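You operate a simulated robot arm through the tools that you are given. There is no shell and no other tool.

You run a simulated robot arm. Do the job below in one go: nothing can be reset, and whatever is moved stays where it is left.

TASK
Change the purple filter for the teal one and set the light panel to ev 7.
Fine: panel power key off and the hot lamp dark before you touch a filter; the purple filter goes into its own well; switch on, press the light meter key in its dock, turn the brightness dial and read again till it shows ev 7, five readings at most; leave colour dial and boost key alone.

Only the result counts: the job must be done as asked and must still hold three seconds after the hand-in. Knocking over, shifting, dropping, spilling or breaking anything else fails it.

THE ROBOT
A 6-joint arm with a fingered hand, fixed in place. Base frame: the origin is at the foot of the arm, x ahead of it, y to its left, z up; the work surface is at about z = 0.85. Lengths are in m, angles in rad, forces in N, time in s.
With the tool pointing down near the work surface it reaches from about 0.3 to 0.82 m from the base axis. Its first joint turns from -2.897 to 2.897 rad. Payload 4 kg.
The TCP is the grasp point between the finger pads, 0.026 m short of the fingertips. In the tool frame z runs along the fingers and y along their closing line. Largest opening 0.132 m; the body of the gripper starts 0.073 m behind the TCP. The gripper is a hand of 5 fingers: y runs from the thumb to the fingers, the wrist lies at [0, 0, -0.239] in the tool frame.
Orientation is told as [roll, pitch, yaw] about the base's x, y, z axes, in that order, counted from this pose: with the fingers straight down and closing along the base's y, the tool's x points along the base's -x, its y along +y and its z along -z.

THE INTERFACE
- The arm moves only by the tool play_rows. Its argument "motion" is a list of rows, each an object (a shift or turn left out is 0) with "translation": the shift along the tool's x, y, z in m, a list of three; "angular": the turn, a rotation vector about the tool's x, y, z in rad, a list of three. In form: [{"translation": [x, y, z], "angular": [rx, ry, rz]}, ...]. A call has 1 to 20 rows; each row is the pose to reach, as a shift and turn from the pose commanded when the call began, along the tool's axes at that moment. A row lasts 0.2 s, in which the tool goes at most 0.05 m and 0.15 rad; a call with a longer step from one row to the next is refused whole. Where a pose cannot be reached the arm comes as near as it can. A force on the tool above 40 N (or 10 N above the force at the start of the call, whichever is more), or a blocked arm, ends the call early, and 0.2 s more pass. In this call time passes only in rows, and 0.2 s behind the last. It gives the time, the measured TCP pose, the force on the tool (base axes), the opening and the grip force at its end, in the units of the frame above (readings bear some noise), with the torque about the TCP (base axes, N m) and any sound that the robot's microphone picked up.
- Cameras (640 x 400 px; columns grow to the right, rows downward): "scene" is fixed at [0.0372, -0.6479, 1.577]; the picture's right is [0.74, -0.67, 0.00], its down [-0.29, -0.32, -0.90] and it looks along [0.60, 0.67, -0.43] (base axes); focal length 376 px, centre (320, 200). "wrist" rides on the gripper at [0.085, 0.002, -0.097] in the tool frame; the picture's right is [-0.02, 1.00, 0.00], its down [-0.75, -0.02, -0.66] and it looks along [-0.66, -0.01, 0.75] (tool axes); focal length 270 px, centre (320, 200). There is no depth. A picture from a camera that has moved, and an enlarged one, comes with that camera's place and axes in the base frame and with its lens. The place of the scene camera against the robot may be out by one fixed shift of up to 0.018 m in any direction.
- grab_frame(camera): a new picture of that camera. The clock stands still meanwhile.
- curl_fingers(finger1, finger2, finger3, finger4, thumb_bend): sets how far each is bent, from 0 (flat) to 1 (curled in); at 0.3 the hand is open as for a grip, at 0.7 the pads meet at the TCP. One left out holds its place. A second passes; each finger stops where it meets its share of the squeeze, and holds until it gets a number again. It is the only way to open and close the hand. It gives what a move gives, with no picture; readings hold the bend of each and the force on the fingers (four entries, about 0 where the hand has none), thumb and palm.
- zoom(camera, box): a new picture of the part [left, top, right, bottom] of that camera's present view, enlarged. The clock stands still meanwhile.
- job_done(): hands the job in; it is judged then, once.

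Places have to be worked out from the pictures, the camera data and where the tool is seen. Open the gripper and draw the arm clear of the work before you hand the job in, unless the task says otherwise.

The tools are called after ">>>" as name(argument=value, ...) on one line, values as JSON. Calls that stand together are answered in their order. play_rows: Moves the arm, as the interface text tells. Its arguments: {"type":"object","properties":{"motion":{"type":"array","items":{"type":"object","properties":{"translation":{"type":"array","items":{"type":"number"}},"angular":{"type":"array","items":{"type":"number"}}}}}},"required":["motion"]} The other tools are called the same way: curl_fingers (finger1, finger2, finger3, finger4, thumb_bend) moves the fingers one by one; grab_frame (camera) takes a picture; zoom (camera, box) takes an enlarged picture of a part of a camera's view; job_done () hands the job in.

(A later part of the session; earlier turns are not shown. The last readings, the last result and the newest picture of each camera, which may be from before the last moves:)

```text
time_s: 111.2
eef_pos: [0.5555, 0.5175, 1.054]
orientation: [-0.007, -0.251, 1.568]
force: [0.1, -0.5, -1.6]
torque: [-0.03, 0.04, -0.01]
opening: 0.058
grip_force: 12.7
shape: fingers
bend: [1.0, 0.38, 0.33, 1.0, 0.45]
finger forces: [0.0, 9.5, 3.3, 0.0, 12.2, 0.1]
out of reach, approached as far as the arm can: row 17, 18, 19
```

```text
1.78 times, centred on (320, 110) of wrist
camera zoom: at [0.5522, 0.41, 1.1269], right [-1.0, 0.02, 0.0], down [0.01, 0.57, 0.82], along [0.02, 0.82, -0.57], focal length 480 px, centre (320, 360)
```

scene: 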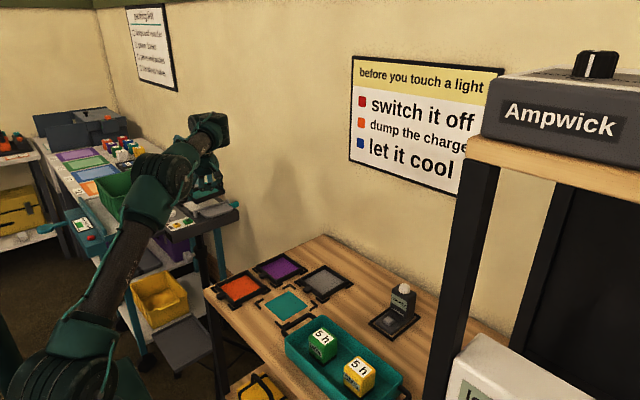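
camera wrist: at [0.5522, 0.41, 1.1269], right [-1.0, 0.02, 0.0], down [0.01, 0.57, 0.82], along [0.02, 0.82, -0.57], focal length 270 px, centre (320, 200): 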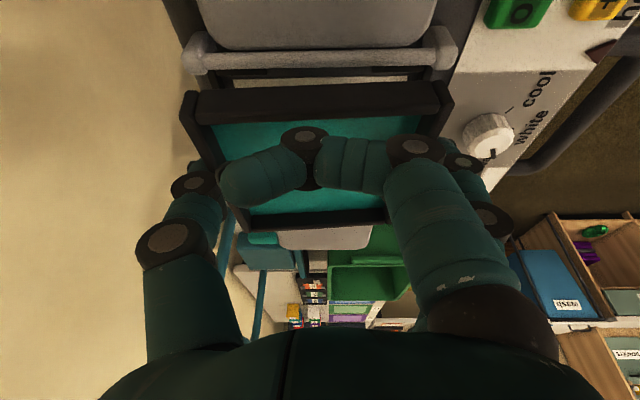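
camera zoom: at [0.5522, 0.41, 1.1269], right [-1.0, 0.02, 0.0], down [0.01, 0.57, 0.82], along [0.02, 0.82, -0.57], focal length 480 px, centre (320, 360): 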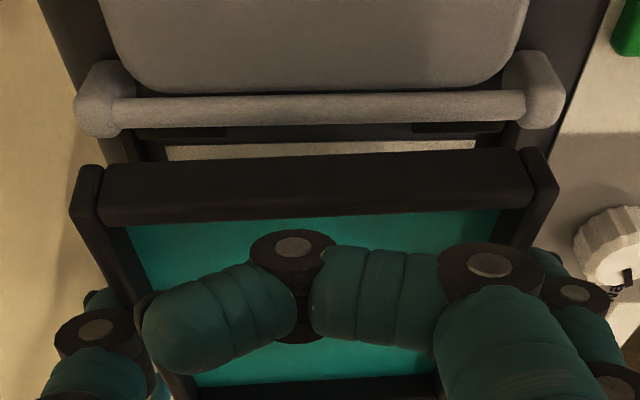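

The arm stopped about 29 mm short in y at this height while still holding the filter steadily. I try to go on outward while sinking 10 mm, still above the rails.

>>> play_rows(motion=[{"translation": [-0.0085, 0, 0.0056]}, {"translation": [-0.017, 0, 0.0113]}, {"translation": [-0.0256, 0, 0.0169]}])

>>> grab_frame(camera="scene")

```text
time_s: 112.0
eef_pos: [0.5558, 0.5256, 1.0409]
orientation: [-0.005, -0.25, 1.572]
force: [0.0, 0.4, -0.4]
torque: [-0.01, -0.02, 0.02]
opening: 0.0581
grip_force: 12.6
shape: fingers
bend: [1.0, 0.38, 0.33, 1.0, 0.45]
finger forces: [0.0, 9.4, 3.3, 0.0, 12.2, 0.1]
out of reach, approached as far as the arm can: row 1, 2, 3
```

```text
taken
```

scene: 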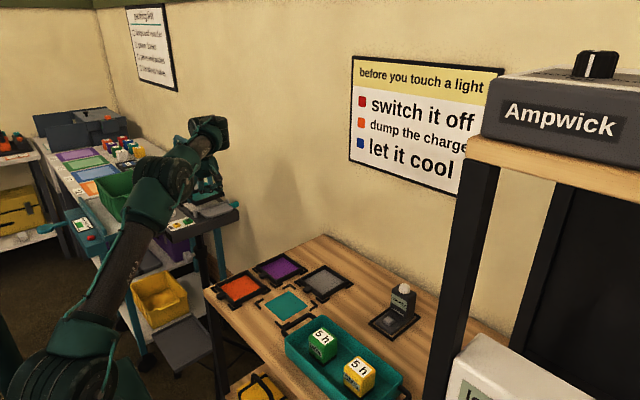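

Reach falls a little short with this tilt at this height. I reduce the hand tilt to about 0.10 here (the filter's far-left edge dips, still above the panel) and see how far the arm can then go.

>>> play_rows(motion=[{"translation": [0, 0, 0], "angular": [0, 0.05, 0]}, {"translation": [0, 0, 0], "angular": [0, 0.1, 0]}, {"translation": [0, 0, 0], "angular": [0, 0.15, 0]}])

>>> zoom(camera="scene", box=[150, 150, 250, 230])

```text
time_s: 112.8
eef_pos: [0.5606, 0.5002, 1.0372]
orientation: [-0.004, -0.125, 1.571]
force: [0.3, -1.4, -1.4]
torque: [0.04, -0.03, 0.0]
opening: 0.0581
grip_force: 12.6
shape: fingers
bend: [1.0, 0.38, 0.33, 1.0, 0.45]
finger forces: [0.0, 9.5, 3.2, 0.0, 12.3, 0.1]
out of reach, approached as far as the arm can: row 1, 2, 3
```

```text
5.00 times, centred on (200, 190) of scene
camera zoom: at [0.0372, -0.6479, 1.577], right [0.74, -0.67, 0.0], down [-0.29, -0.32, -0.9], along [0.6, 0.67, -0.43], focal length 1878 px, centre (920, 250)
```

zoom: 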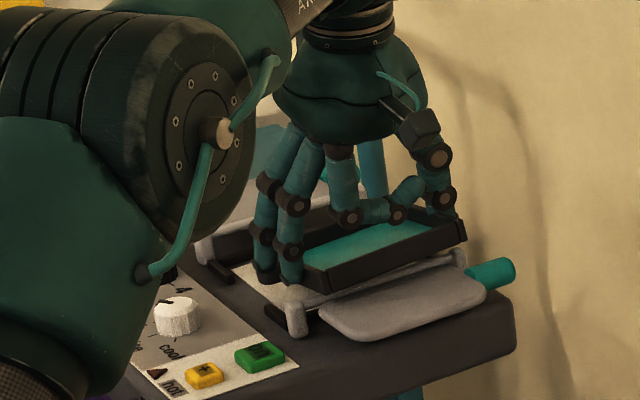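

Less tilt costs reach, so more tilt should give it back: with the hand tilted about 0.35 the wrist comes nearer the base and the filter enters near-edge first. I go up to z = 1.06 and tilt to 0.35.

>>> play_rows(motion=[{"translation": [-0.001, 0.0015, -0.0076], "angular": [0, -0.06, 0]}, {"translation": [-0.0019, 0.0031, -0.0152], "angular": [0, -0.12, 0]}, {"translation": [-0.0029, 0.0046, -0.0228], "angular": [0, -0.18, 0]}, {"translation": [-0.0029, 0.0046, -0.0228], "angular": [0, -0.225, 0]}])

>>> grab_frame(camera="wrist")

>>> zoom(camera="scene", box=[150, 140, 250, 230])

```text
time_s: 113.8
eef_pos: [0.5549, 0.501, 1.06]
orientation: [-0.001, -0.323, 1.57]
force: [0.0, -0.3, -0.7]
torque: [-0.03, -0.02, 0.02]
opening: 0.0579
grip_force: 12.9
shape: fingers
bend: [1.0, 0.38, 0.33, 1.0, 0.45]
finger forces: [0.0, 9.4, 3.3, 0.0, 12.1, 0.0]
```

```text
taken
camera wrist: at [0.5523, 0.3891, 1.1246], right [-1.0, 0.02, 0.01], down [0.01, 0.5, 0.86], along [0.01, 0.86, -0.5], focal length 270 px, centre (320, 200)
```

wrist: 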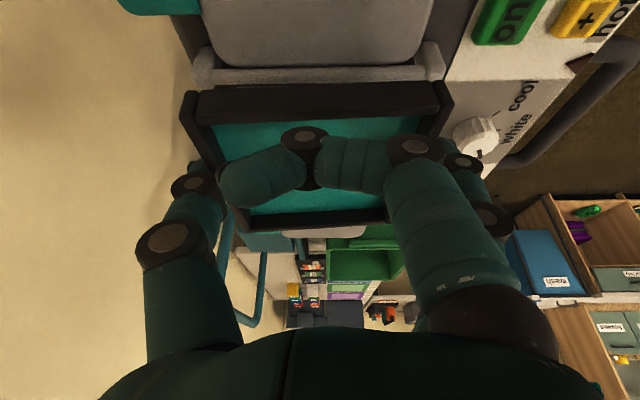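

```text
4.44 times, centred on (200, 185) of scene
camera zoom: at [0.0372, -0.6479, 1.577], right [0.74, -0.67, 0.0], down [-0.29, -0.32, -0.9], along [0.6, 0.67, -0.43], focal length 1669 px, centre (853, 267)
```

zoom: 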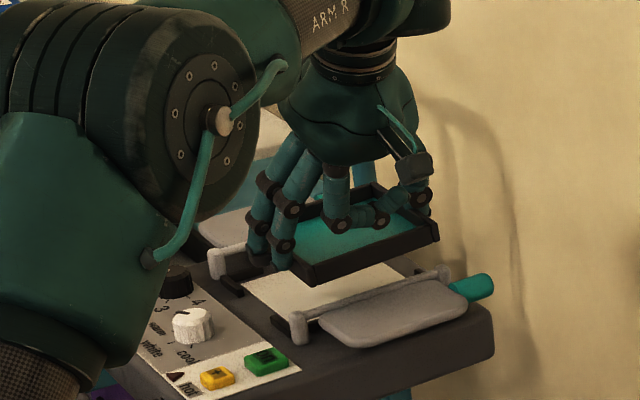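

It reached this pose without trouble and still holds steadily. I move on to y ≈ 0.531, z ≈ 1.042, still with the near edge above the rail.

>>> play_rows(motion=[{"translation": [-0.008, 0, 0.0085]}, {"translation": [-0.016, -0.0005, 0.017]}, {"translation": [-0.022, -0.0005, 0.0255]}])

>>> grab_frame(camera="wrist")

>>> zoom(camera="wrist", box=[140, 20, 500, 240])

>>> zoom(camera="scene", box=[170, 165, 240, 220])

```text
time_s: 114.6
eef_pos: [0.5561, 0.5299, 1.0432]
orientation: [-0.002, -0.324, 1.572]
force: [0.4, 0.6, -0.7]
torque: [-0.02, -0.01, 0.01]
opening: 0.0578
grip_force: 12.1
shape: fingers
bend: [1.0, 0.38, 0.33, 1.0, 0.45]
finger forces: [0.0, 9.4, 3.3, 0.0, 12.2, 0.0]
```

```text
taken
camera wrist: at [0.553, 0.4181, 1.1078], right [-1.0, 0.02, 0.0], down [0.01, 0.5, 0.86], along [0.01, 0.86, -0.5], focal length 270 px, centre (320, 200)
```

wrist: 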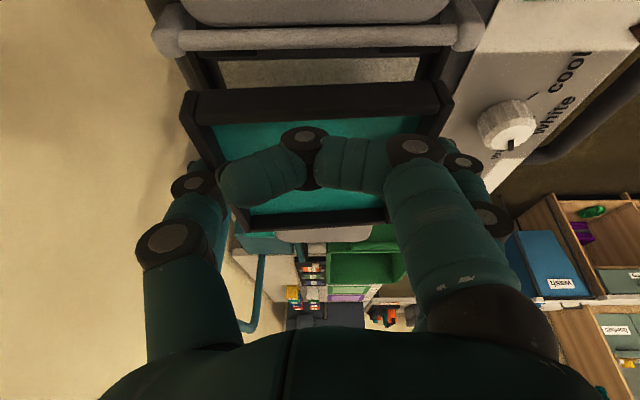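

```text
1.78 times, centred on (320, 130) of wrist
camera zoom: at [0.553, 0.4181, 1.1078], right [-1.0, 0.02, 0.0], down [0.01, 0.5, 0.86], along [0.01, 0.86, -0.5], focal length 480 px, centre (320, 324)
```

zoom: 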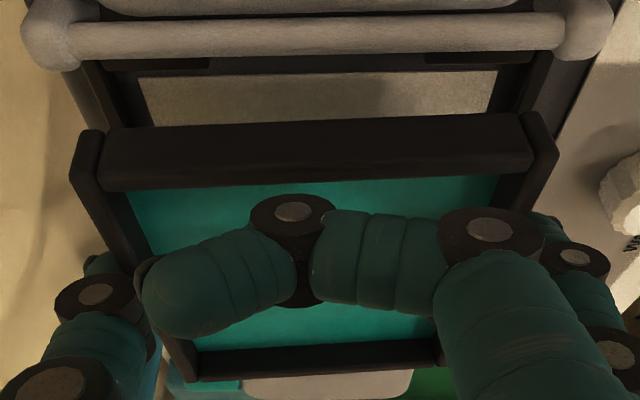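

```text
7.27 times, centred on (205, 192) of scene
camera zoom: at [0.0372, -0.6479, 1.577], right [0.74, -0.67, 0.0], down [-0.29, -0.32, -0.9], along [0.6, 0.67, -0.43], focal length 2731 px, centre (1156, 254)
```

zoom: 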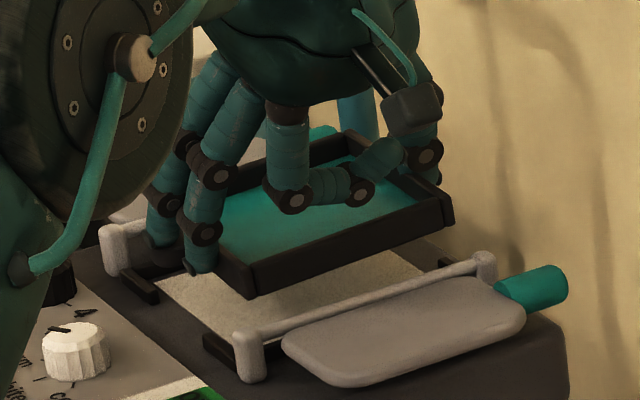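

In x the filter and the panel seat agree within a millimetre. I go on: outward past the rail line and down, in two small moves.

>>> play_rows(motion=[{"translation": [-0.0043, 0.0003, 0.0055]}, {"translation": [-0.0055, 0.0003, 0.0111]}])

>>> zoom(camera="wrist", box=[140, 20, 500, 240])

>>> zoom(camera="scene", box=[175, 170, 235, 220])

```text
time_s: 115.2
eef_pos: [0.5539, 0.5389, 1.0341]
orientation: [-0.002, -0.325, 1.571]
force: [0.9, 0.4, -1.2]
torque: [-0.01, -0.01, 0.0]
opening: 0.0583
grip_force: 12.5
shape: fingers
bend: [1.0, 0.38, 0.33, 1.0, 0.45]
finger forces: [0.0, 9.4, 3.3, 0.0, 12.2, 0.0]
```

```text
1.78 times, centred on (320, 130) of wrist
camera zoom: at [0.5525, 0.427, 1.0988], right [-1.0, 0.02, 0.01], down [0.01, 0.5, 0.86], along [0.01, 0.86, -0.5], focal length 480 px, centre (320, 324)
```

zoom: 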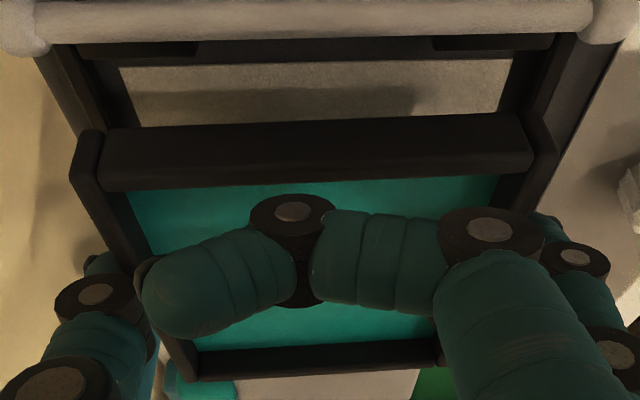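

```text
8.00 times, centred on (205, 195) of scene
camera zoom: at [0.0372, -0.6479, 1.577], right [0.74, -0.67, 0.0], down [-0.29, -0.32, -0.9], along [0.6, 0.67, -0.43], focal length 3004 px, centre (1240, 240)
```

zoom: 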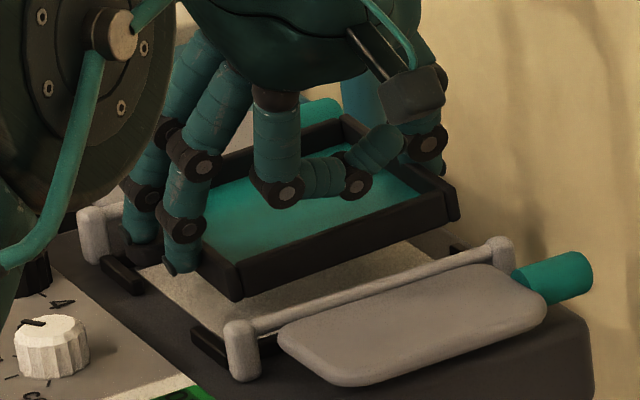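

Alignment in x is still within a millimetre. I lower another 13 mm so the near edge comes just above its seat.

>>> play_rows(motion=[{"translation": [0.0005, 0, 0.005]}, {"translation": [0.0009, 0, 0.01]}])

>>> zoom(camera="wrist", box=[140, 20, 500, 240])

>>> zoom(camera="scene", box=[175, 170, 235, 220])

```text
time_s: 115.8
eef_pos: [0.5547, 0.5421, 1.0247]
orientation: [-0.002, -0.324, 1.572]
force: [-0.2, 0.1, -0.4]
torque: [-0.05, 0.02, -0.02]
opening: 0.0584
grip_force: 12.3
shape: fingers
bend: [1.0, 0.38, 0.33, 1.0, 0.45]
finger forces: [0.0, 9.4, 3.3, 0.1, 12.2, 0.0]
```

```text
1.78 times, centred on (320, 130) of wrist
camera zoom: at [0.5525, 0.4296, 1.089], right [-1.0, 0.02, 0.0], down [0.01, 0.5, 0.86], along [0.01, 0.86, -0.5], focal length 480 px, centre (320, 324)
```

zoom: 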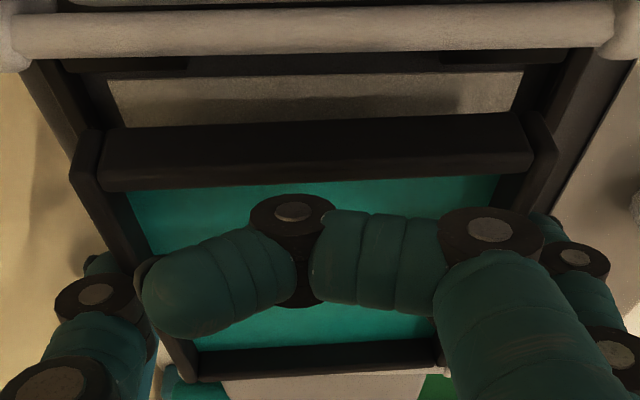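

```text
8.00 times, centred on (205, 195) of scene
camera zoom: at [0.0372, -0.6479, 1.577], right [0.74, -0.67, 0.0], down [-0.29, -0.32, -0.9], along [0.6, 0.67, -0.43], focal length 3004 px, centre (1240, 240)
```

zoom: 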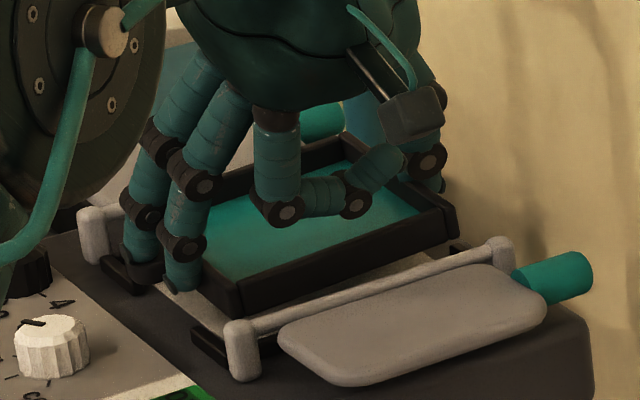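

Re-reading the corners, the filter sits about 5 mm higher in the hand than I had assumed; its near edge is at the right y (about 0.5045) and roughly 16 mm above its seat. I lower straight down 10 mm.

>>> play_rows(motion=[{"translation": [0.0016, 0, 0.0047]}, {"translation": [0.0032, 0, 0.0095]}])

>>> zoom(camera="wrist", box=[140, 20, 500, 240])

>>> zoom(camera="scene", box=[175, 175, 235, 220])

```text
time_s: 116.4
eef_pos: [0.5545, 0.5416, 1.0136]
orientation: [-0.002, -0.326, 1.572]
force: [-0.2, -0.4, -0.8]
torque: [-0.01, -0.02, -0.03]
opening: 0.0585
grip_force: 12.1
shape: fingers
bend: [1.0, 0.38, 0.33, 1.0, 0.45]
finger forces: [0.1, 9.4, 3.1, 0.0, 12.2, 0.0]
```

```text
1.78 times, centred on (320, 130) of wrist
camera zoom: at [0.5527, 0.4293, 1.0786], right [-1.0, 0.02, 0.0], down [0.01, 0.5, 0.86], along [0.01, 0.86, -0.5], focal length 480 px, centre (320, 324)
```

zoom: 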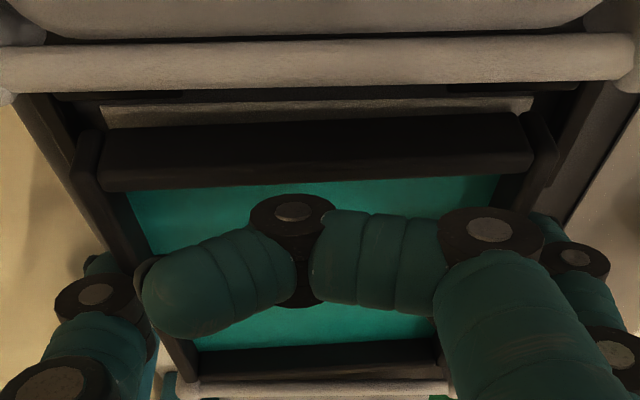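

```text
8.89 times, centred on (205, 198) of scene
camera zoom: at [0.0372, -0.6479, 1.577], right [0.74, -0.67, 0.0], down [-0.29, -0.32, -0.9], along [0.6, 0.67, -0.43], focal length 3338 px, centre (1342, 222)
```

zoom: 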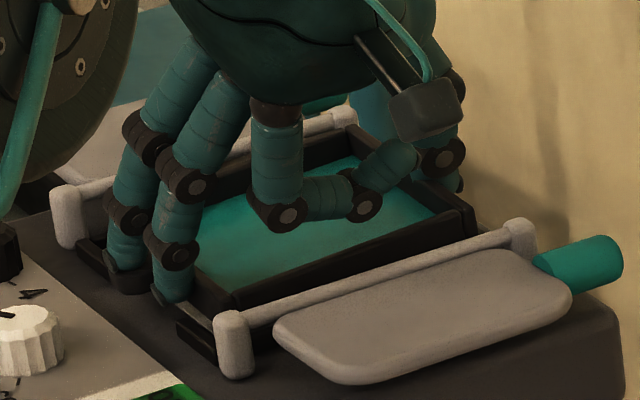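

The near edge is now just above its seat and inside the bracket line, with no contact yet. I rotate the hand back to tilt 0.25, which brings the far-left edge down level.

>>> play_rows(motion=[{"translation": [-0.0008, 0, 0.0015], "angular": [0, 0.025, 0]}, {"translation": [-0.0016, 0, 0.003], "angular": [0, 0.05, 0]}, {"translation": [-0.0025, 0, 0.0045], "angular": [0, 0.073, 0]}])

>>> zoom(camera="wrist", box=[140, 20, 500, 240])

>>> zoom(camera="scene", box=[175, 175, 235, 220])

```text
time_s: 117.2
eef_pos: [0.5549, 0.5446, 1.0107]
orientation: [-0.003, -0.251, 1.573]
force: [1.0, 0.1, -0.4]
torque: [0.04, 0.03, -0.02]
opening: 0.0583
grip_force: 12.6
shape: fingers
bend: [1.0, 0.38, 0.33, 1.0, 0.45]
finger forces: [0.0, 9.6, 4.3, 0.0, 12.3, 0.0]
```

```text
1.78 times, centred on (320, 130) of wrist
camera zoom: at [0.5527, 0.4383, 1.0832], right [-1.0, 0.02, 0.0], down [0.01, 0.57, 0.82], along [0.01, 0.82, -0.57], focal length 480 px, centre (320, 324)
```

zoom: 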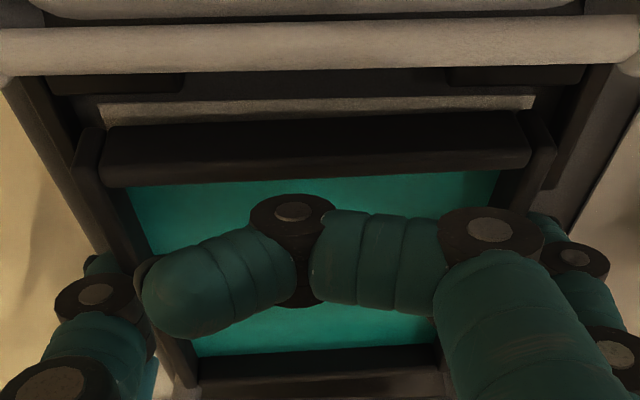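

```text
8.89 times, centred on (205, 198) of scene
camera zoom: at [0.0372, -0.6479, 1.577], right [0.74, -0.67, 0.0], down [-0.29, -0.32, -0.9], along [0.6, 0.67, -0.43], focal length 3338 px, centre (1342, 222)
```

zoom: 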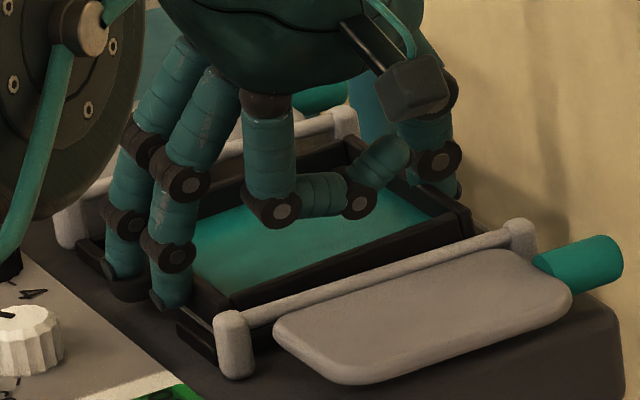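

The filter is level, about 4 mm above its seat, and perhaps 2 mm too far left. I shift 2 mm in −y and lower 2 mm.

>>> play_rows(motion=[{"translation": [0.0019, 0, -0.0005]}, {"translation": [0.0024, 0, 0.0014]}])

>>> play_rows(motion=[{"translation": [0.0002, 0, 0.001]}])

>>> zoom(camera="wrist", box=[140, 20, 500, 240])

```text
time_s: 117.8
eef_pos: [0.5545, 0.5425, 1.0101]
orientation: [-0.002, -0.251, 1.571]
force: [-0.5, 0.2, -0.2]
torque: [0.11, 0.06, 0.01]
opening: 0.0583
grip_force: 13.6
shape: fingers
bend: [1.0, 0.38, 0.33, 1.0, 0.45]
finger forces: [0.0, 9.5, 5.5, 0.0, 12.4, 0.0]
```

```text
time_s: 118.2
eef_pos: [0.553, 0.5417, 1.0082]
orientation: [-0.001, -0.252, 1.57]
force: [-0.1, 0.1, 2.4]
torque: [0.09, 0.16, 0.0]
opening: 0.0583
grip_force: 13.9
shape: fingers
bend: [1.0, 0.38, 0.33, 1.0, 0.45]
finger forces: [0.1, 9.5, 6.1, 0.1, 12.2, 0.1]
```

```text
1.78 times, centred on (320, 130) of wrist
camera zoom: at [0.5527, 0.436, 1.081], right [-1.0, 0.02, 0.0], down [0.01, 0.56, 0.83], along [0.01, 0.82, -0.56], focal length 480 px, centre (320, 324)
```

zoom: 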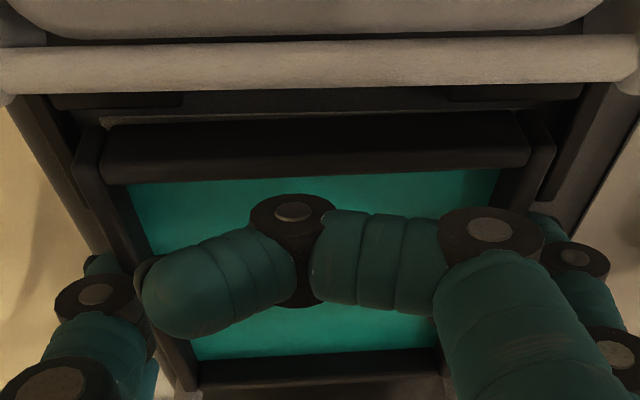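

The front of the filter is starting to touch (2.4 N). I lower two more single millimetres and watch.

>>> play_rows(motion=[{"translation": [0.0002, 0, 0.001]}])

>>> play_rows(motion=[{"translation": [0.0002, 0, 0.001]}])

>>> zoom(camera="wrist", box=[140, 20, 500, 240])

>>> zoom(camera="scene", box=[175, 175, 235, 220])

```text
time_s: 118.6
eef_pos: [0.5553, 0.5422, 1.0079]
orientation: [-0.003, -0.254, 1.57]
force: [2.3, 0.1, 7.1]
torque: [0.12, 0.42, -0.01]
opening: 0.0582
grip_force: 15.1
shape: fingers
bend: [1.0, 0.38, 0.33, 1.0, 0.45]
finger forces: [0.0, 9.4, 8.3, 0.0, 12.3, 0.0]
```

```text
time_s: 119.0
eef_pos: [0.5548, 0.544, 1.007]
orientation: [-0.004, -0.253, 1.572]
force: [1.6, -0.1, 15.1]
torque: [0.19, 0.77, -0.03]
opening: 0.0581
grip_force: 16.8
shape: fingers
bend: [1.0, 0.38, 0.34, 1.0, 0.45]
finger forces: [0.0, 9.5, 12.0, 0.1, 12.0, 0.0]
```

```text
1.78 times, centred on (320, 130) of wrist
camera zoom: at [0.5527, 0.436, 1.0799], right [-1.0, 0.02, 0.0], down [0.01, 0.56, 0.83], along [0.02, 0.83, -0.56], focal length 480 px, centre (320, 324)
```

zoom: 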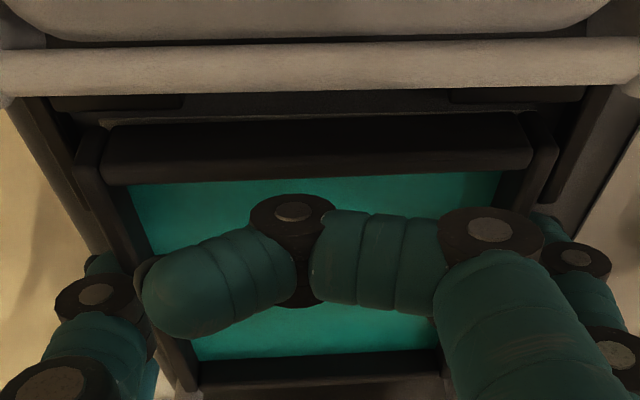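

```text
8.89 times, centred on (205, 198) of scene
camera zoom: at [0.0372, -0.6479, 1.577], right [0.74, -0.67, 0.0], down [-0.29, -0.32, -0.9], along [0.6, 0.67, -0.43], focal length 3338 px, centre (1342, 222)
```

zoom: 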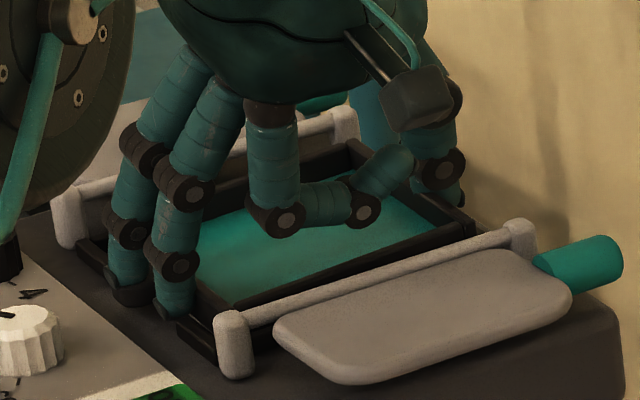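

The load is now on the seat (15 N, mostly through finger 3 onto the tab), and the height matches a seated filter. I ease up 1.5 mm, then open the thumb first so the filter does not slide.

>>> play_rows(motion=[{"translation": [-0.0004, 0, -0.0015]}])

>>> curl_fingers(thumb_bend=0.33)

>>> zoom(camera="wrist", box=[140, 20, 500, 240])

>>> zoom(camera="scene", box=[175, 175, 235, 220])

```text
time_s: 119.4
eef_pos: [0.5551, 0.5449, 1.0075]
orientation: [-0.001, -0.253, 1.571]
force: [2.4, 1.0, 13.1]
torque: [0.12, 0.64, -0.08]
opening: 0.0581
grip_force: 16.1
shape: fingers
bend: [1.0, 0.38, 0.34, 1.0, 0.45]
finger forces: [0.1, 9.3, 11.2, 0.1, 12.9, 0.0]
```

```text
time_s: 120.4
eef_pos: [0.5534, 0.5447, 1.0069]
orientation: [-0.004, -0.251, 1.573]
force: [-4.0, -1.4, 11.0]
torque: [0.17, 0.74, 0.01]
opening: 0.0633
grip_force: 8.0
shape: fingers
bend: [1.0, 0.43, 0.38, 1.0, 0.33]
finger forces: [0.1, 5.6, 9.5, 0.0, 1.3, 0.0]
```

```text
1.78 times, centred on (320, 130) of wrist
camera zoom: at [0.5525, 0.4361, 1.0801], right [-1.0, 0.02, 0.0], down [0.01, 0.56, 0.82], along [0.01, 0.82, -0.57], focal length 480 px, centre (320, 324)
```

zoom: 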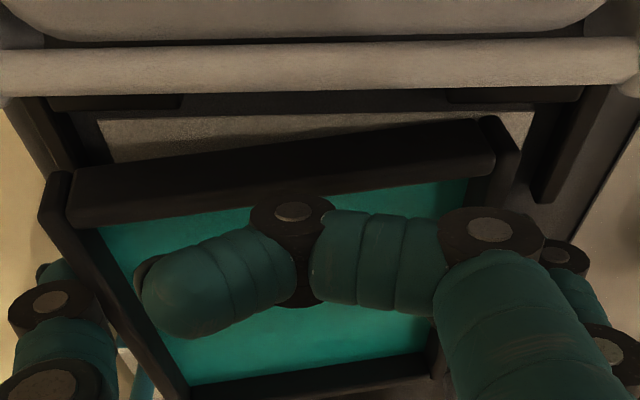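

```text
8.89 times, centred on (205, 198) of scene
camera zoom: at [0.0372, -0.6479, 1.577], right [0.74, -0.67, 0.0], down [-0.29, -0.32, -0.9], along [0.6, 0.67, -0.43], focal length 3338 px, centre (1342, 222)
```

zoom: 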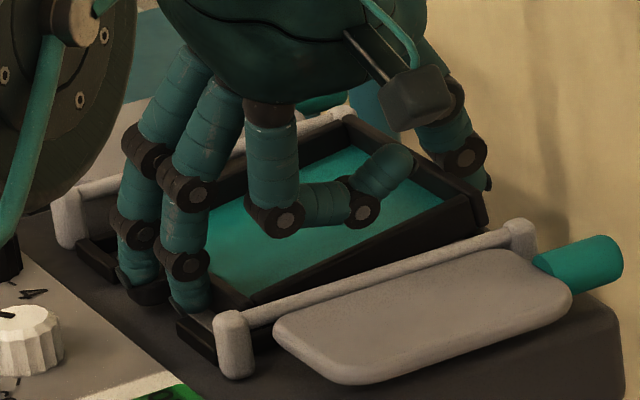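

With the thumb away, the fingers kept closing and pushed the filter about 8 mm in +x, so its far end has ridden up. I back fingers 2 and 3 off first, then push it back with the thumb.

>>> curl_fingers(finger2=0.37, finger3=0.22)

>>> zoom(camera="wrist", box=[140, 20, 500, 240])

>>> zoom(camera="scene", box=[175, 175, 235, 220])

```text
time_s: 121.4
eef_pos: [0.5552, 0.5443, 1.0069]
orientation: [-0.002, -0.251, 1.572]
force: [-0.1, 0.2, -0.4]
torque: [0.0, -0.03, -0.03]
opening: 0.0631
grip_force: 0.0
shape: fingers
bend: [1.0, 0.37, 0.22, 1.0, 0.33]
finger forces: [0.1, 0.0, 0.0, 0.0, 0.0, 0.0]
```

```text
1.78 times, centred on (320, 130) of wrist
camera zoom: at [0.5528, 0.4361, 1.0798], right [-1.0, 0.02, 0.0], down [0.01, 0.57, 0.82], along [0.01, 0.82, -0.57], focal length 480 px, centre (320, 324)
```

zoom: 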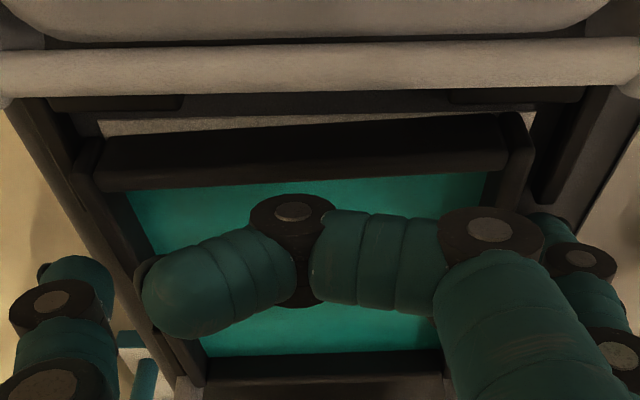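

```text
8.89 times, centred on (205, 198) of scene
camera zoom: at [0.0372, -0.6479, 1.577], right [0.74, -0.67, 0.0], down [-0.29, -0.32, -0.9], along [0.6, 0.67, -0.43], focal length 3338 px, centre (1342, 222)
```

zoom: 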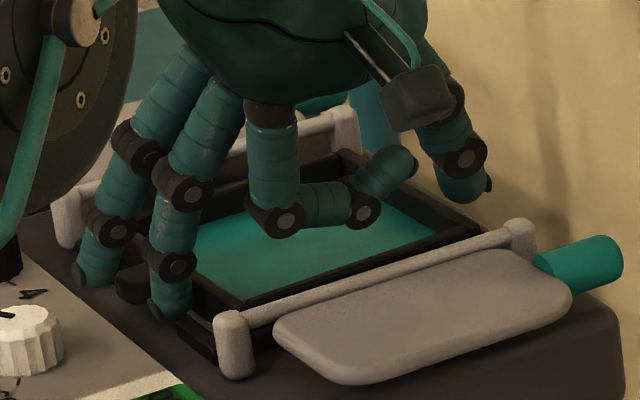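

Once the fingers let go, the filter dropped back into the seat, about 3 mm towards +x and turned a degree or two. I open everything and lift away along a safe path to look at it.

>>> curl_fingers(finger2=0.31, finger3=0.2, thumb_bend=0.31)

>>> play_rows(motion=[{"translation": [-0.0015, 0, -0.0058]}, {"translation": [0.0007, 0, -0.0136]}, {"translation": [0.0045, 0, -0.0228]}, {"translation": [0.0097, 0, -0.0345]}, {"translation": [0.018, 0, -0.051]}])

>>> zoom(camera="scene", box=[165, 170, 245, 230])

>>> grab_frame(camera="wrist")

```text
time_s: 122.4
eef_pos: [0.5548, 0.5436, 1.0074]
orientation: [-0.003, -0.252, 1.57]
force: [-0.2, 0.8, 1.3]
torque: [-0.02, 0.0, -0.02]
opening: 0.064
grip_force: 0.0
shape: fingers
bend: [1.0, 0.31, 0.2, 1.0, 0.31]
finger forces: [0.0, 0.1, 0.0, 0.0, 0.0, 0.0]
```

```text
time_s: 123.6
eef_pos: [0.5539, 0.5144, 1.052]
orientation: [-0.002, -0.252, 1.57]
force: [-0.5, -0.1, 0.4]
torque: [0.02, 0.01, -0.01]
opening: 0.064
grip_force: 0.0
shape: fingers
bend: [1.0, 0.31, 0.2, 1.0, 0.31]
finger forces: [0.1, 0.1, 0.0, 0.0, 0.1, 0.0]
```

```text
6.67 times, centred on (205, 200) of scene
camera zoom: at [0.0372, -0.6479, 1.577], right [0.74, -0.67, 0.0], down [-0.29, -0.32, -0.9], along [0.6, 0.67, -0.43], focal length 2503 px, centre (1087, 200)
```

zoom: 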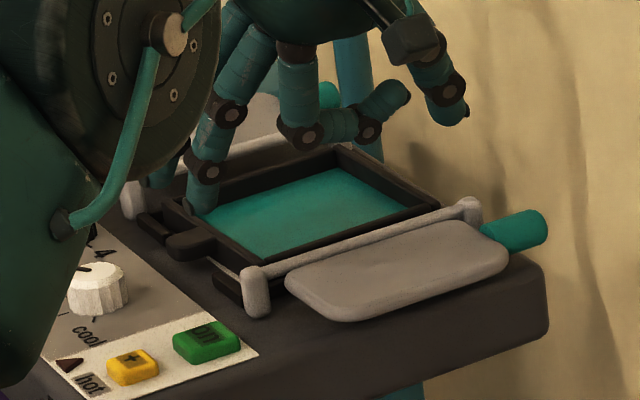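

```text
taken
camera wrist: at [0.5525, 0.4061, 1.125], right [-1.0, 0.02, 0.0], down [0.01, 0.57, 0.82], along [0.01, 0.82, -0.57], focal length 270 px, centre (320, 200)
```

wrist: 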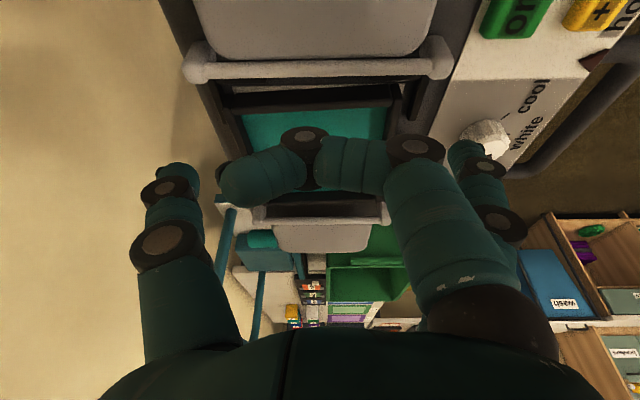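

The teal filter lies in the panel seat. I retreat and turn the hand back upright to yaw 0 so I can inspect it from the front.

>>> play_rows(motion=[{"translation": [0.0153, 0.007, -0.0211], "angular": [0, 0.084, 0]}, {"translation": [0.0305, 0.014, -0.0422], "angular": [0, 0.168, 0]}, {"translation": [0.0457, 0.02, -0.0633], "angular": [0, 0.252, 0]}])

>>> play_rows(motion=[{"translation": [0.0045, 0.0082, 0], "angular": [0, 0, 0.1427]}, {"translation": [0.009, 0.0164, 0], "angular": [0, 0, 0.2855]}, {"translation": [0.0136, 0.0245, 0], "angular": [0, 0, 0.4282]}, {"translation": [0.0182, 0.0327, 0], "angular": [0, 0, 0.5709]}, {"translation": [0.0227, 0.0409, 0], "angular": [0, 0, 0.7136]}, {"translation": [0.0273, 0.0491, 0], "angular": [0, 0, 0.8564]}, {"translation": [0.0318, 0.0573, 0], "angular": [0, 0, 0.9991]}, {"translation": [0.0364, 0.0655, 0], "angular": [0, 0, 1.1418]}, {"translation": [0.0409, 0.0736, 0], "angular": [0, 0, 1.2845]}, {"translation": [0.0455, 0.0818, 0], "angular": [0, 0, 1.4273]}, {"translation": [0.05, 0.09, 0], "angular": [0, 0, 1.57]}])

>>> zoom(camera="scene", box=[165, 170, 245, 230])

>>> grab_frame(camera="wrist")

```text
time_s: 124.4
eef_pos: [0.5364, 0.4532, 1.1015]
orientation: [0.001, 0.003, 1.571]
force: [0.9, -0.2, -0.5]
torque: [0.03, 0.04, -0.03]
opening: 0.064
grip_force: 0.0
shape: fingers
bend: [1.0, 0.31, 0.2, 1.0, 0.31]
finger forces: [0.0, 0.1, 0.1, 0.0, 0.1, 0.1]
out of reach, approached as far as the arm can: row 1, 2
```

```text
time_s: 126.8
eef_pos: [0.456, 0.4138, 1.1171]
orientation: [-0.005, 0.001, -0.001]
force: [0.2, -0.6, 0.4]
torque: [-0.02, -0.02, 0.0]
opening: 0.0641
grip_force: 0.1
shape: fingers
bend: [1.0, 0.31, 0.2, 1.0, 0.31]
finger forces: [0.1, 0.0, 0.0, 0.0, 0.0, 0.1]
out of reach, approached as far as the arm can: row 8, 9, 10, 11
```

```text
6.67 times, centred on (205, 200) of scene
camera zoom: at [0.0372, -0.6479, 1.577], right [0.74, -0.67, 0.0], down [-0.29, -0.32, -0.9], along [0.6, 0.67, -0.43], focal length 2503 px, centre (1087, 200)
```

zoom: 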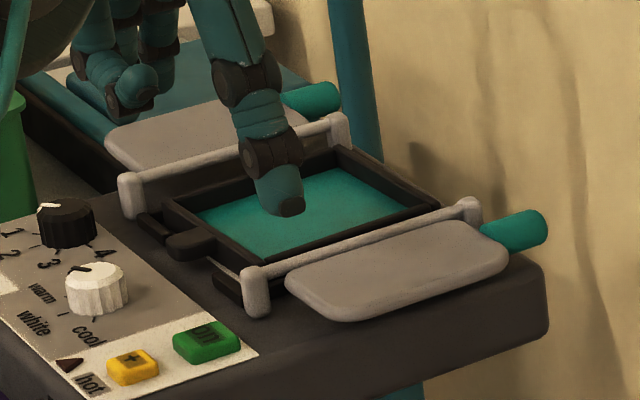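

```text
taken
camera wrist: at [0.3716, 0.4148, 1.2153], right [0.02, 1.0, 0.0], down [0.75, -0.02, 0.66], along [0.66, -0.02, -0.75], focal length 270 px, centre (320, 200)
```

wrist: 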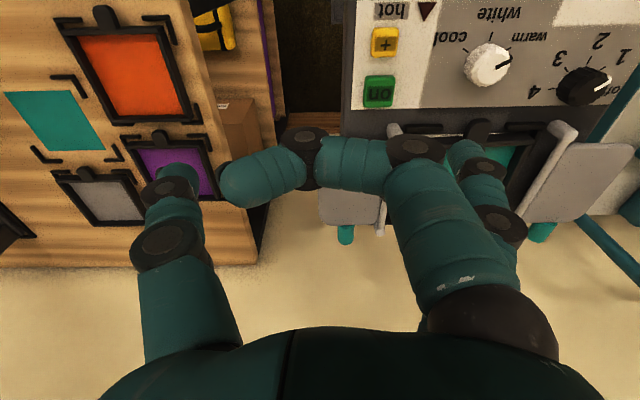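

The filter looks well seated. The arm has slipped into its other elbow posture again, so I repeat the stretch-and-sweep trick over the free gap, now with an empty hand.

>>> play_rows(motion=[{"translation": [-0.041, -0.021, 0.0114]}, {"translation": [-0.082, -0.042, 0.0228]}, {"translation": [-0.122, -0.062, 0.0342]}, {"translation": [-0.163, -0.083, 0.0456]}, {"translation": [-0.204, -0.104, 0.057]}])

>>> play_rows(motion=[{"translation": [-0.03, 0.015, 0.017]}, {"translation": [-0.06, 0.03, 0.034]}, {"translation": [-0.09, 0.04, 0.055]}, {"translation": [-0.095, 0.04, 0.085]}, {"translation": [-0.095, 0.04, 0.11]}, {"translation": [-0.095, 0.04, 0.135]}])

>>> play_rows(motion=[{"translation": [0.012, -0.006, 0.01]}, {"translation": [0.045, -0.022, 0.01]}, {"translation": [0.08, -0.038, 0.0]}, {"translation": [0.115, -0.05, -0.02]}])

>>> grab_frame(camera="scene")

```text
time_s: 128.0
eef_pos: [0.6603, 0.3103, 1.0621]
orientation: [0.001, -0.002, 0.0]
force: [-0.1, -0.2, 0.8]
torque: [0.01, 0.02, 0.0]
opening: 0.0639
grip_force: 0.1
shape: fingers
bend: [1.0, 0.31, 0.2, 1.0, 0.31]
finger forces: [0.0, 0.0, 0.0, 0.0, 0.0, 0.0]
```

```text
time_s: 129.4
eef_pos: [0.7402, 0.3374, 0.9299]
orientation: [0.001, -0.001, 0.001]
force: [0.2, 0.8, -0.6]
torque: [-0.03, -0.02, -0.02]
opening: 0.0642
grip_force: 0.0
shape: fingers
bend: [1.0, 0.31, 0.2, 1.0, 0.31]
finger forces: [0.0, 0.1, 0.1, 0.0, 0.0, 0.0]
out of reach, approached as far as the arm can: row 2, 3, 4, 5, 6
```

```text
time_s: 130.4
eef_pos: [0.6247, 0.2878, 0.9508]
orientation: [0.0, -0.002, -0.001]
force: [0.5, 0.0, 0.3]
torque: [0.01, -0.02, -0.01]
opening: 0.064
grip_force: 0.0
shape: fingers
bend: [1.0, 0.31, 0.2, 1.0, 0.31]
finger forces: [0.0, 0.0, 0.0, 0.1, 0.0, 0.1]
```

```text
taken
```

scene: 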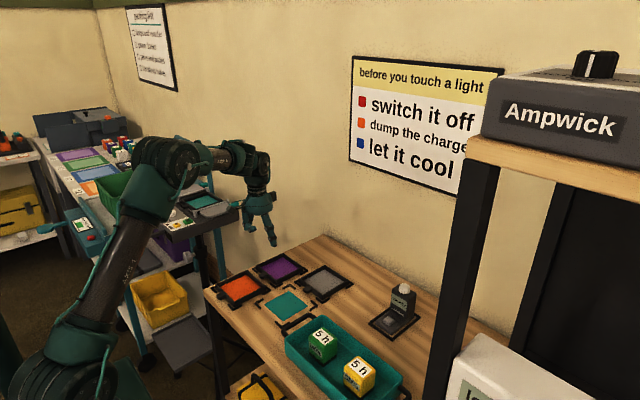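

The elbow is up again. I open the hand, rise, and go to the front viewing position over the panel's controls.

>>> play_rows(motion=[{"translation": [0.03, 0.002, -0.035]}, {"translation": [0.06, 0.004, -0.07]}, {"translation": [0.095, 0.006, -0.1]}, {"translation": [0.135, 0.008, -0.125]}, {"translation": [0.175, 0.01, -0.15]}])

>>> curl_fingers(finger1=0.3, finger2=0.3, finger3=0.3, finger4=0.3, thumb_bend=0.3)

>>> play_rows(motion=[{"translation": [0.005, 0.045, 0.0]}, {"translation": [0.01, 0.09, 0.0]}, {"translation": [0.015, 0.135, 0.0]}, {"translation": [0.02, 0.18, 0.005]}, {"translation": [0.025, 0.225, 0.01]}, {"translation": [0.028, 0.262, 0.015]}])

>>> grab_frame(camera="wrist")

>>> zoom(camera="wrist", box=[220, 100, 420, 280])

```text
time_s: 131.6
eef_pos: [0.4488, 0.2998, 1.101]
orientation: [-0.001, 0.0, 0.001]
force: [-1.1, 0.4, -0.4]
torque: [0.0, -0.01, 0.0]
opening: 0.0642
grip_force: 0.0
shape: fingers
bend: [1.0, 0.31, 0.2, 1.0, 0.31]
finger forces: [0.0, 0.0, 0.0, 0.0, 0.0, 0.0]
```

```text
time_s: 132.6
eef_pos: [0.45, 0.2998, 1.1018]
orientation: [0.0, -0.002, 0.0]
force: [0.5, -0.1, -0.1]
torque: [0.02, 0.02, -0.03]
opening: 0.1382
grip_force: 0.0
shape: fingers
bend: [0.3, 0.3, 0.3, 0.3, 0.3]
finger forces: [0.0, 0.0, 0.1, 0.1, 0.0, 0.0]
```

```text
time_s: 134.0
eef_pos: [0.4217, 0.5598, 1.087]
orientation: [0.001, -0.002, 0.0]
force: [-0.9, 0.0, 0.6]
torque: [0.0, -0.01, -0.01]
opening: 0.1385
grip_force: 0.0
shape: fingers
bend: [0.3, 0.3, 0.3, 0.3, 0.3]
finger forces: [0.0, 0.0, 0.0, 0.1, 0.1, 0.1]
```

```text
taken
camera wrist: at [0.3368, 0.5607, 1.1839], right [0.02, 1.0, 0.0], down [0.75, -0.02, 0.66], along [0.66, -0.01, -0.75], focal length 270 px, centre (320, 200)
```

wrist: 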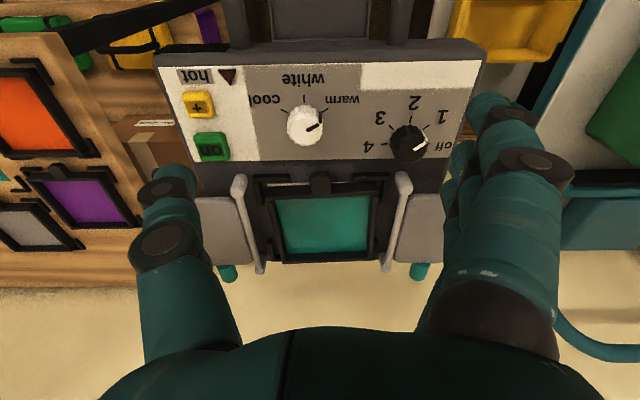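

```text
2.22 times, centred on (320, 190) of wrist
camera zoom: at [0.3368, 0.5607, 1.1839], right [0.02, 1.0, 0.0], down [0.75, -0.02, 0.66], along [0.66, -0.01, -0.75], focal length 601 px, centre (320, 222)
```

zoom: 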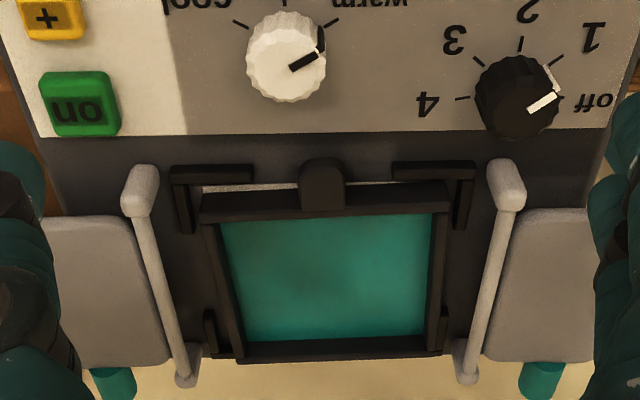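

The teal filter sits in the slot inside all four brackets, turned only a degree or two. Power is off and hot lamp dark; now I make the pointing hand again and go to the power key to switch on.

>>> curl_fingers(finger1=0.3, finger2=1.0, finger3=1.0, finger4=1.0, thumb_bend=1.0)

>>> play_rows(motion=[{"translation": [-0.015, -0.035, -0.015]}, {"translation": [-0.03, -0.07, -0.03]}, {"translation": [-0.045, -0.105, -0.03]}, {"translation": [-0.06, -0.14, -0.03]}, {"translation": [-0.0735, -0.1673, -0.03]}])

>>> grab_frame(camera="wrist")

```text
time_s: 135.0
eef_pos: [0.4209, 0.5598, 1.0858]
orientation: [-0.001, -0.002, 0.001]
force: [-0.6, 0.6, -0.9]
torque: [0.01, -0.01, 0.0]
opening: 0.0623
grip_force: 0.0
shape: fingers
bend: [0.3, 0.9, 0.9, 1.0, 0.88]
finger forces: [0.0, 0.1, 0.1, 0.0, 0.1, 0.0]
```

```text
time_s: 136.2
eef_pos: [0.495, 0.3924, 1.117]
orientation: [-0.001, -0.001, 0.002]
force: [0.0, -1.1, 0.2]
torque: [0.02, -0.01, 0.01]
opening: 0.0595
grip_force: 0.1
shape: fingers
bend: [0.3, 0.96, 0.96, 1.0, 0.92]
finger forces: [0.0, 0.0, 0.0, 0.0, 0.0, 0.0]
```

```text
taken
camera wrist: at [0.4105, 0.3927, 1.2132], right [0.02, 1.0, 0.0], down [0.75, -0.01, 0.66], along [0.66, -0.01, -0.75], focal length 270 px, centre (320, 200)
```

wrist: 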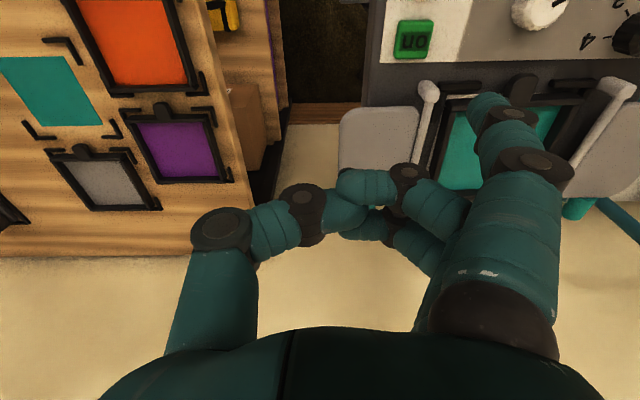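

The view matches my earlier press position. I descend to just above the key.

>>> play_rows(motion=[{"translation": [-0.001, 0.0005, 0.035]}, {"translation": [-0.001, 0.0005, 0.07]}, {"translation": [-0.001, 0.0005, 0.1]}, {"translation": [-0.001, 0.0005, 0.112]}])

>>> play_rows(motion=[{"translation": [0, 0, 0.003]}, {"translation": [0, 0, 0.005]}])

```text
time_s: 137.2
eef_pos: [0.4972, 0.3941, 1.0031]
orientation: [0.0, -0.002, -0.001]
force: [-0.7, 0.2, -0.6]
torque: [0.02, 0.04, 0.0]
opening: 0.0598
grip_force: 0.4
shape: fingers
bend: [0.3, 0.96, 0.96, 1.0, 0.92]
finger forces: [0.8, 0.0, 0.0, 0.0, 0.0, 0.0]
```

```text
time_s: 137.8
eef_pos: [0.4965, 0.3928, 0.9985]
orientation: [-0.001, -0.002, 0.0]
force: [-0.3, -0.8, 3.6]
torque: [0.24, 0.09, 0.03]
opening: 0.0601
grip_force: 1.5
shape: fingers
bend: [0.3, 0.96, 0.96, 1.0, 0.92]
finger forces: [3.2, 0.0, 0.1, 0.0, 0.1, 0.0]
heard: click
```

The key clicked. I lift straight off and look at the panel.

>>> play_rows(motion=[{"translation": [0, 0, -0.005]}, {"translation": [0, 0, -0.035]}, {"translation": [0, 0, -0.08]}, {"translation": [0, 0, -0.12]}])

>>> zoom(camera="scene", box=[150, 175, 250, 245])

>>> grab_frame(camera="wrist")

```text
time_s: 138.8
eef_pos: [0.4954, 0.3941, 1.1195]
orientation: [-0.001, -0.002, 0.0]
force: [-0.3, -0.3, -0.2]
torque: [0.02, 0.03, -0.03]
opening: 0.0596
grip_force: 0.1
shape: fingers
bend: [0.3, 0.96, 0.96, 1.0, 0.92]
finger forces: [0.1, 0.1, 0.0, 0.0, 0.0, 0.0]
```

```text
5.71 times, centred on (200, 210) of scene
camera zoom: at [0.0372, -0.6479, 1.577], right [0.74, -0.67, 0.0], down [-0.29, -0.32, -0.9], along [0.6, 0.67, -0.43], focal length 2146 px, centre (1006, 143)
```

zoom: 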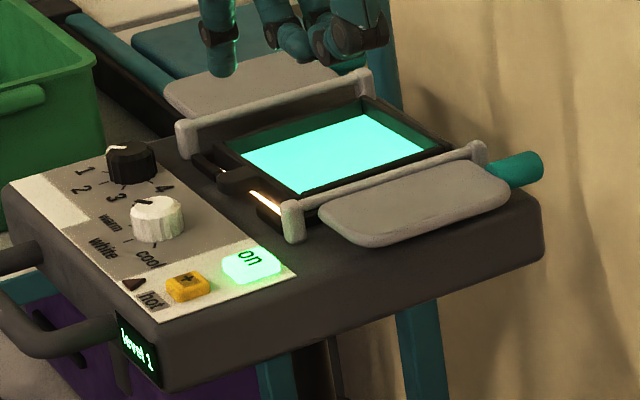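

```text
taken
camera wrist: at [0.4111, 0.3942, 1.2154], right [0.02, 1.0, 0.0], down [0.75, -0.01, 0.66], along [0.66, -0.01, -0.75], focal length 270 px, centre (320, 200)
```

wrist: 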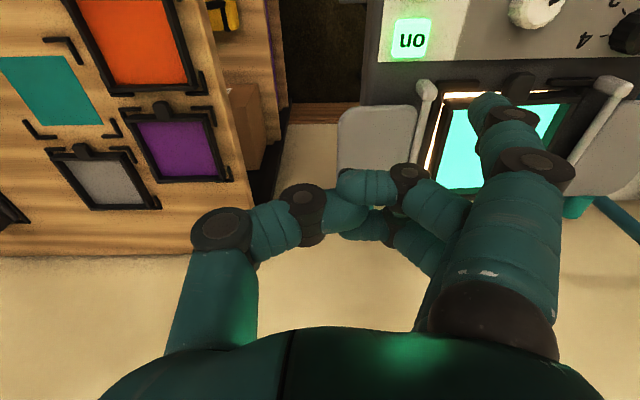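

The panel is on at level 1 with teal light. Now I move across to view the meter dock on the bench from above.

>>> play_rows(motion=[{"translation": [-0.0088, -0.0437, 0.0015]}, {"translation": [-0.0175, -0.0873, 0.003]}, {"translation": [-0.0263, -0.131, 0.005]}, {"translation": [-0.035, -0.1747, 0.0065]}, {"translation": [-0.0438, -0.2183, 0.008]}, {"translation": [-0.0525, -0.262, 0.01]}, {"translation": [-0.0613, -0.3057, 0.0115]}, {"translation": [-0.07, -0.3493, 0.013]}, {"translation": [-0.0788, -0.393, 0.015]}, {"translation": [-0.0875, -0.4367, 0.0165]}, {"translation": [-0.0963, -0.4803, 0.018]}, {"translation": [-0.105, -0.524, 0.02]}])

>>> curl_fingers(finger1=0.3, finger2=0.3, finger3=0.3, finger4=0.3, thumb_bend=0.3)

>>> grab_frame(camera="wrist")

>>> grab_frame(camera="scene")

```text
time_s: 141.4
eef_pos: [0.6012, -0.1307, 1.0979]
orientation: [0.001, -0.002, 0.003]
force: [0.6, 0.8, 0.6]
torque: [-0.01, 0.01, -0.01]
opening: 0.0596
grip_force: 0.1
shape: fingers
bend: [0.3, 0.96, 0.96, 1.0, 0.92]
finger forces: [0.1, 0.1, 0.0, 0.0, 0.0, 0.0]
```

```text
time_s: 142.4
eef_pos: [0.6024, -0.1294, 1.0989]
orientation: [0.0, -0.002, 0.0]
force: [0.5, 0.9, -0.6]
torque: [0.03, -0.02, 0.01]
opening: 0.139
grip_force: 0.0
shape: fingers
bend: [0.3, 0.3, 0.3, 0.3, 0.3]
finger forces: [0.0, 0.0, 0.0, 0.0, 0.1, 0.1]
```

```text
taken
camera wrist: at [0.5165, -0.1296, 1.1957], right [0.02, 1.0, 0.0], down [0.75, -0.01, 0.66], along [0.66, -0.01, -0.75], focal length 270 px, centre (320, 200)
```

wrist: 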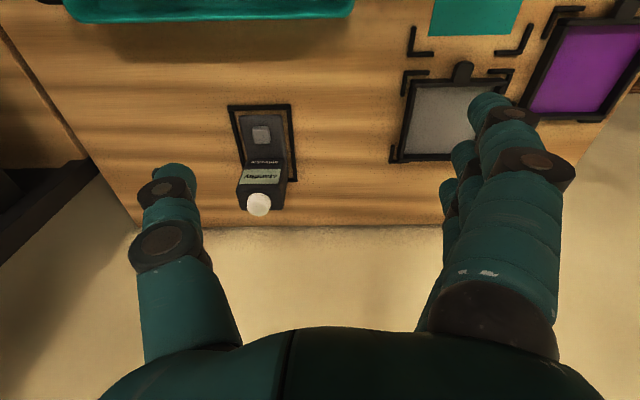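

```text
taken
```

scene: 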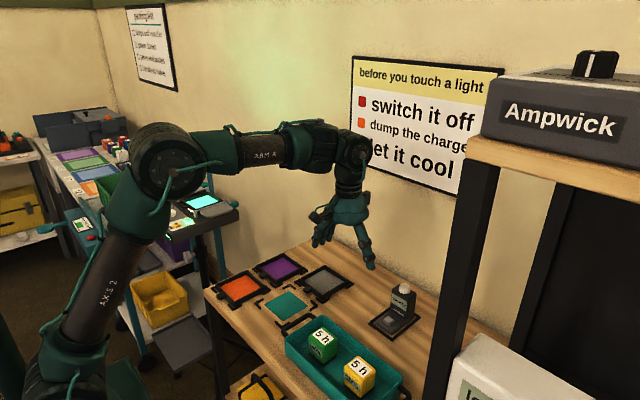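

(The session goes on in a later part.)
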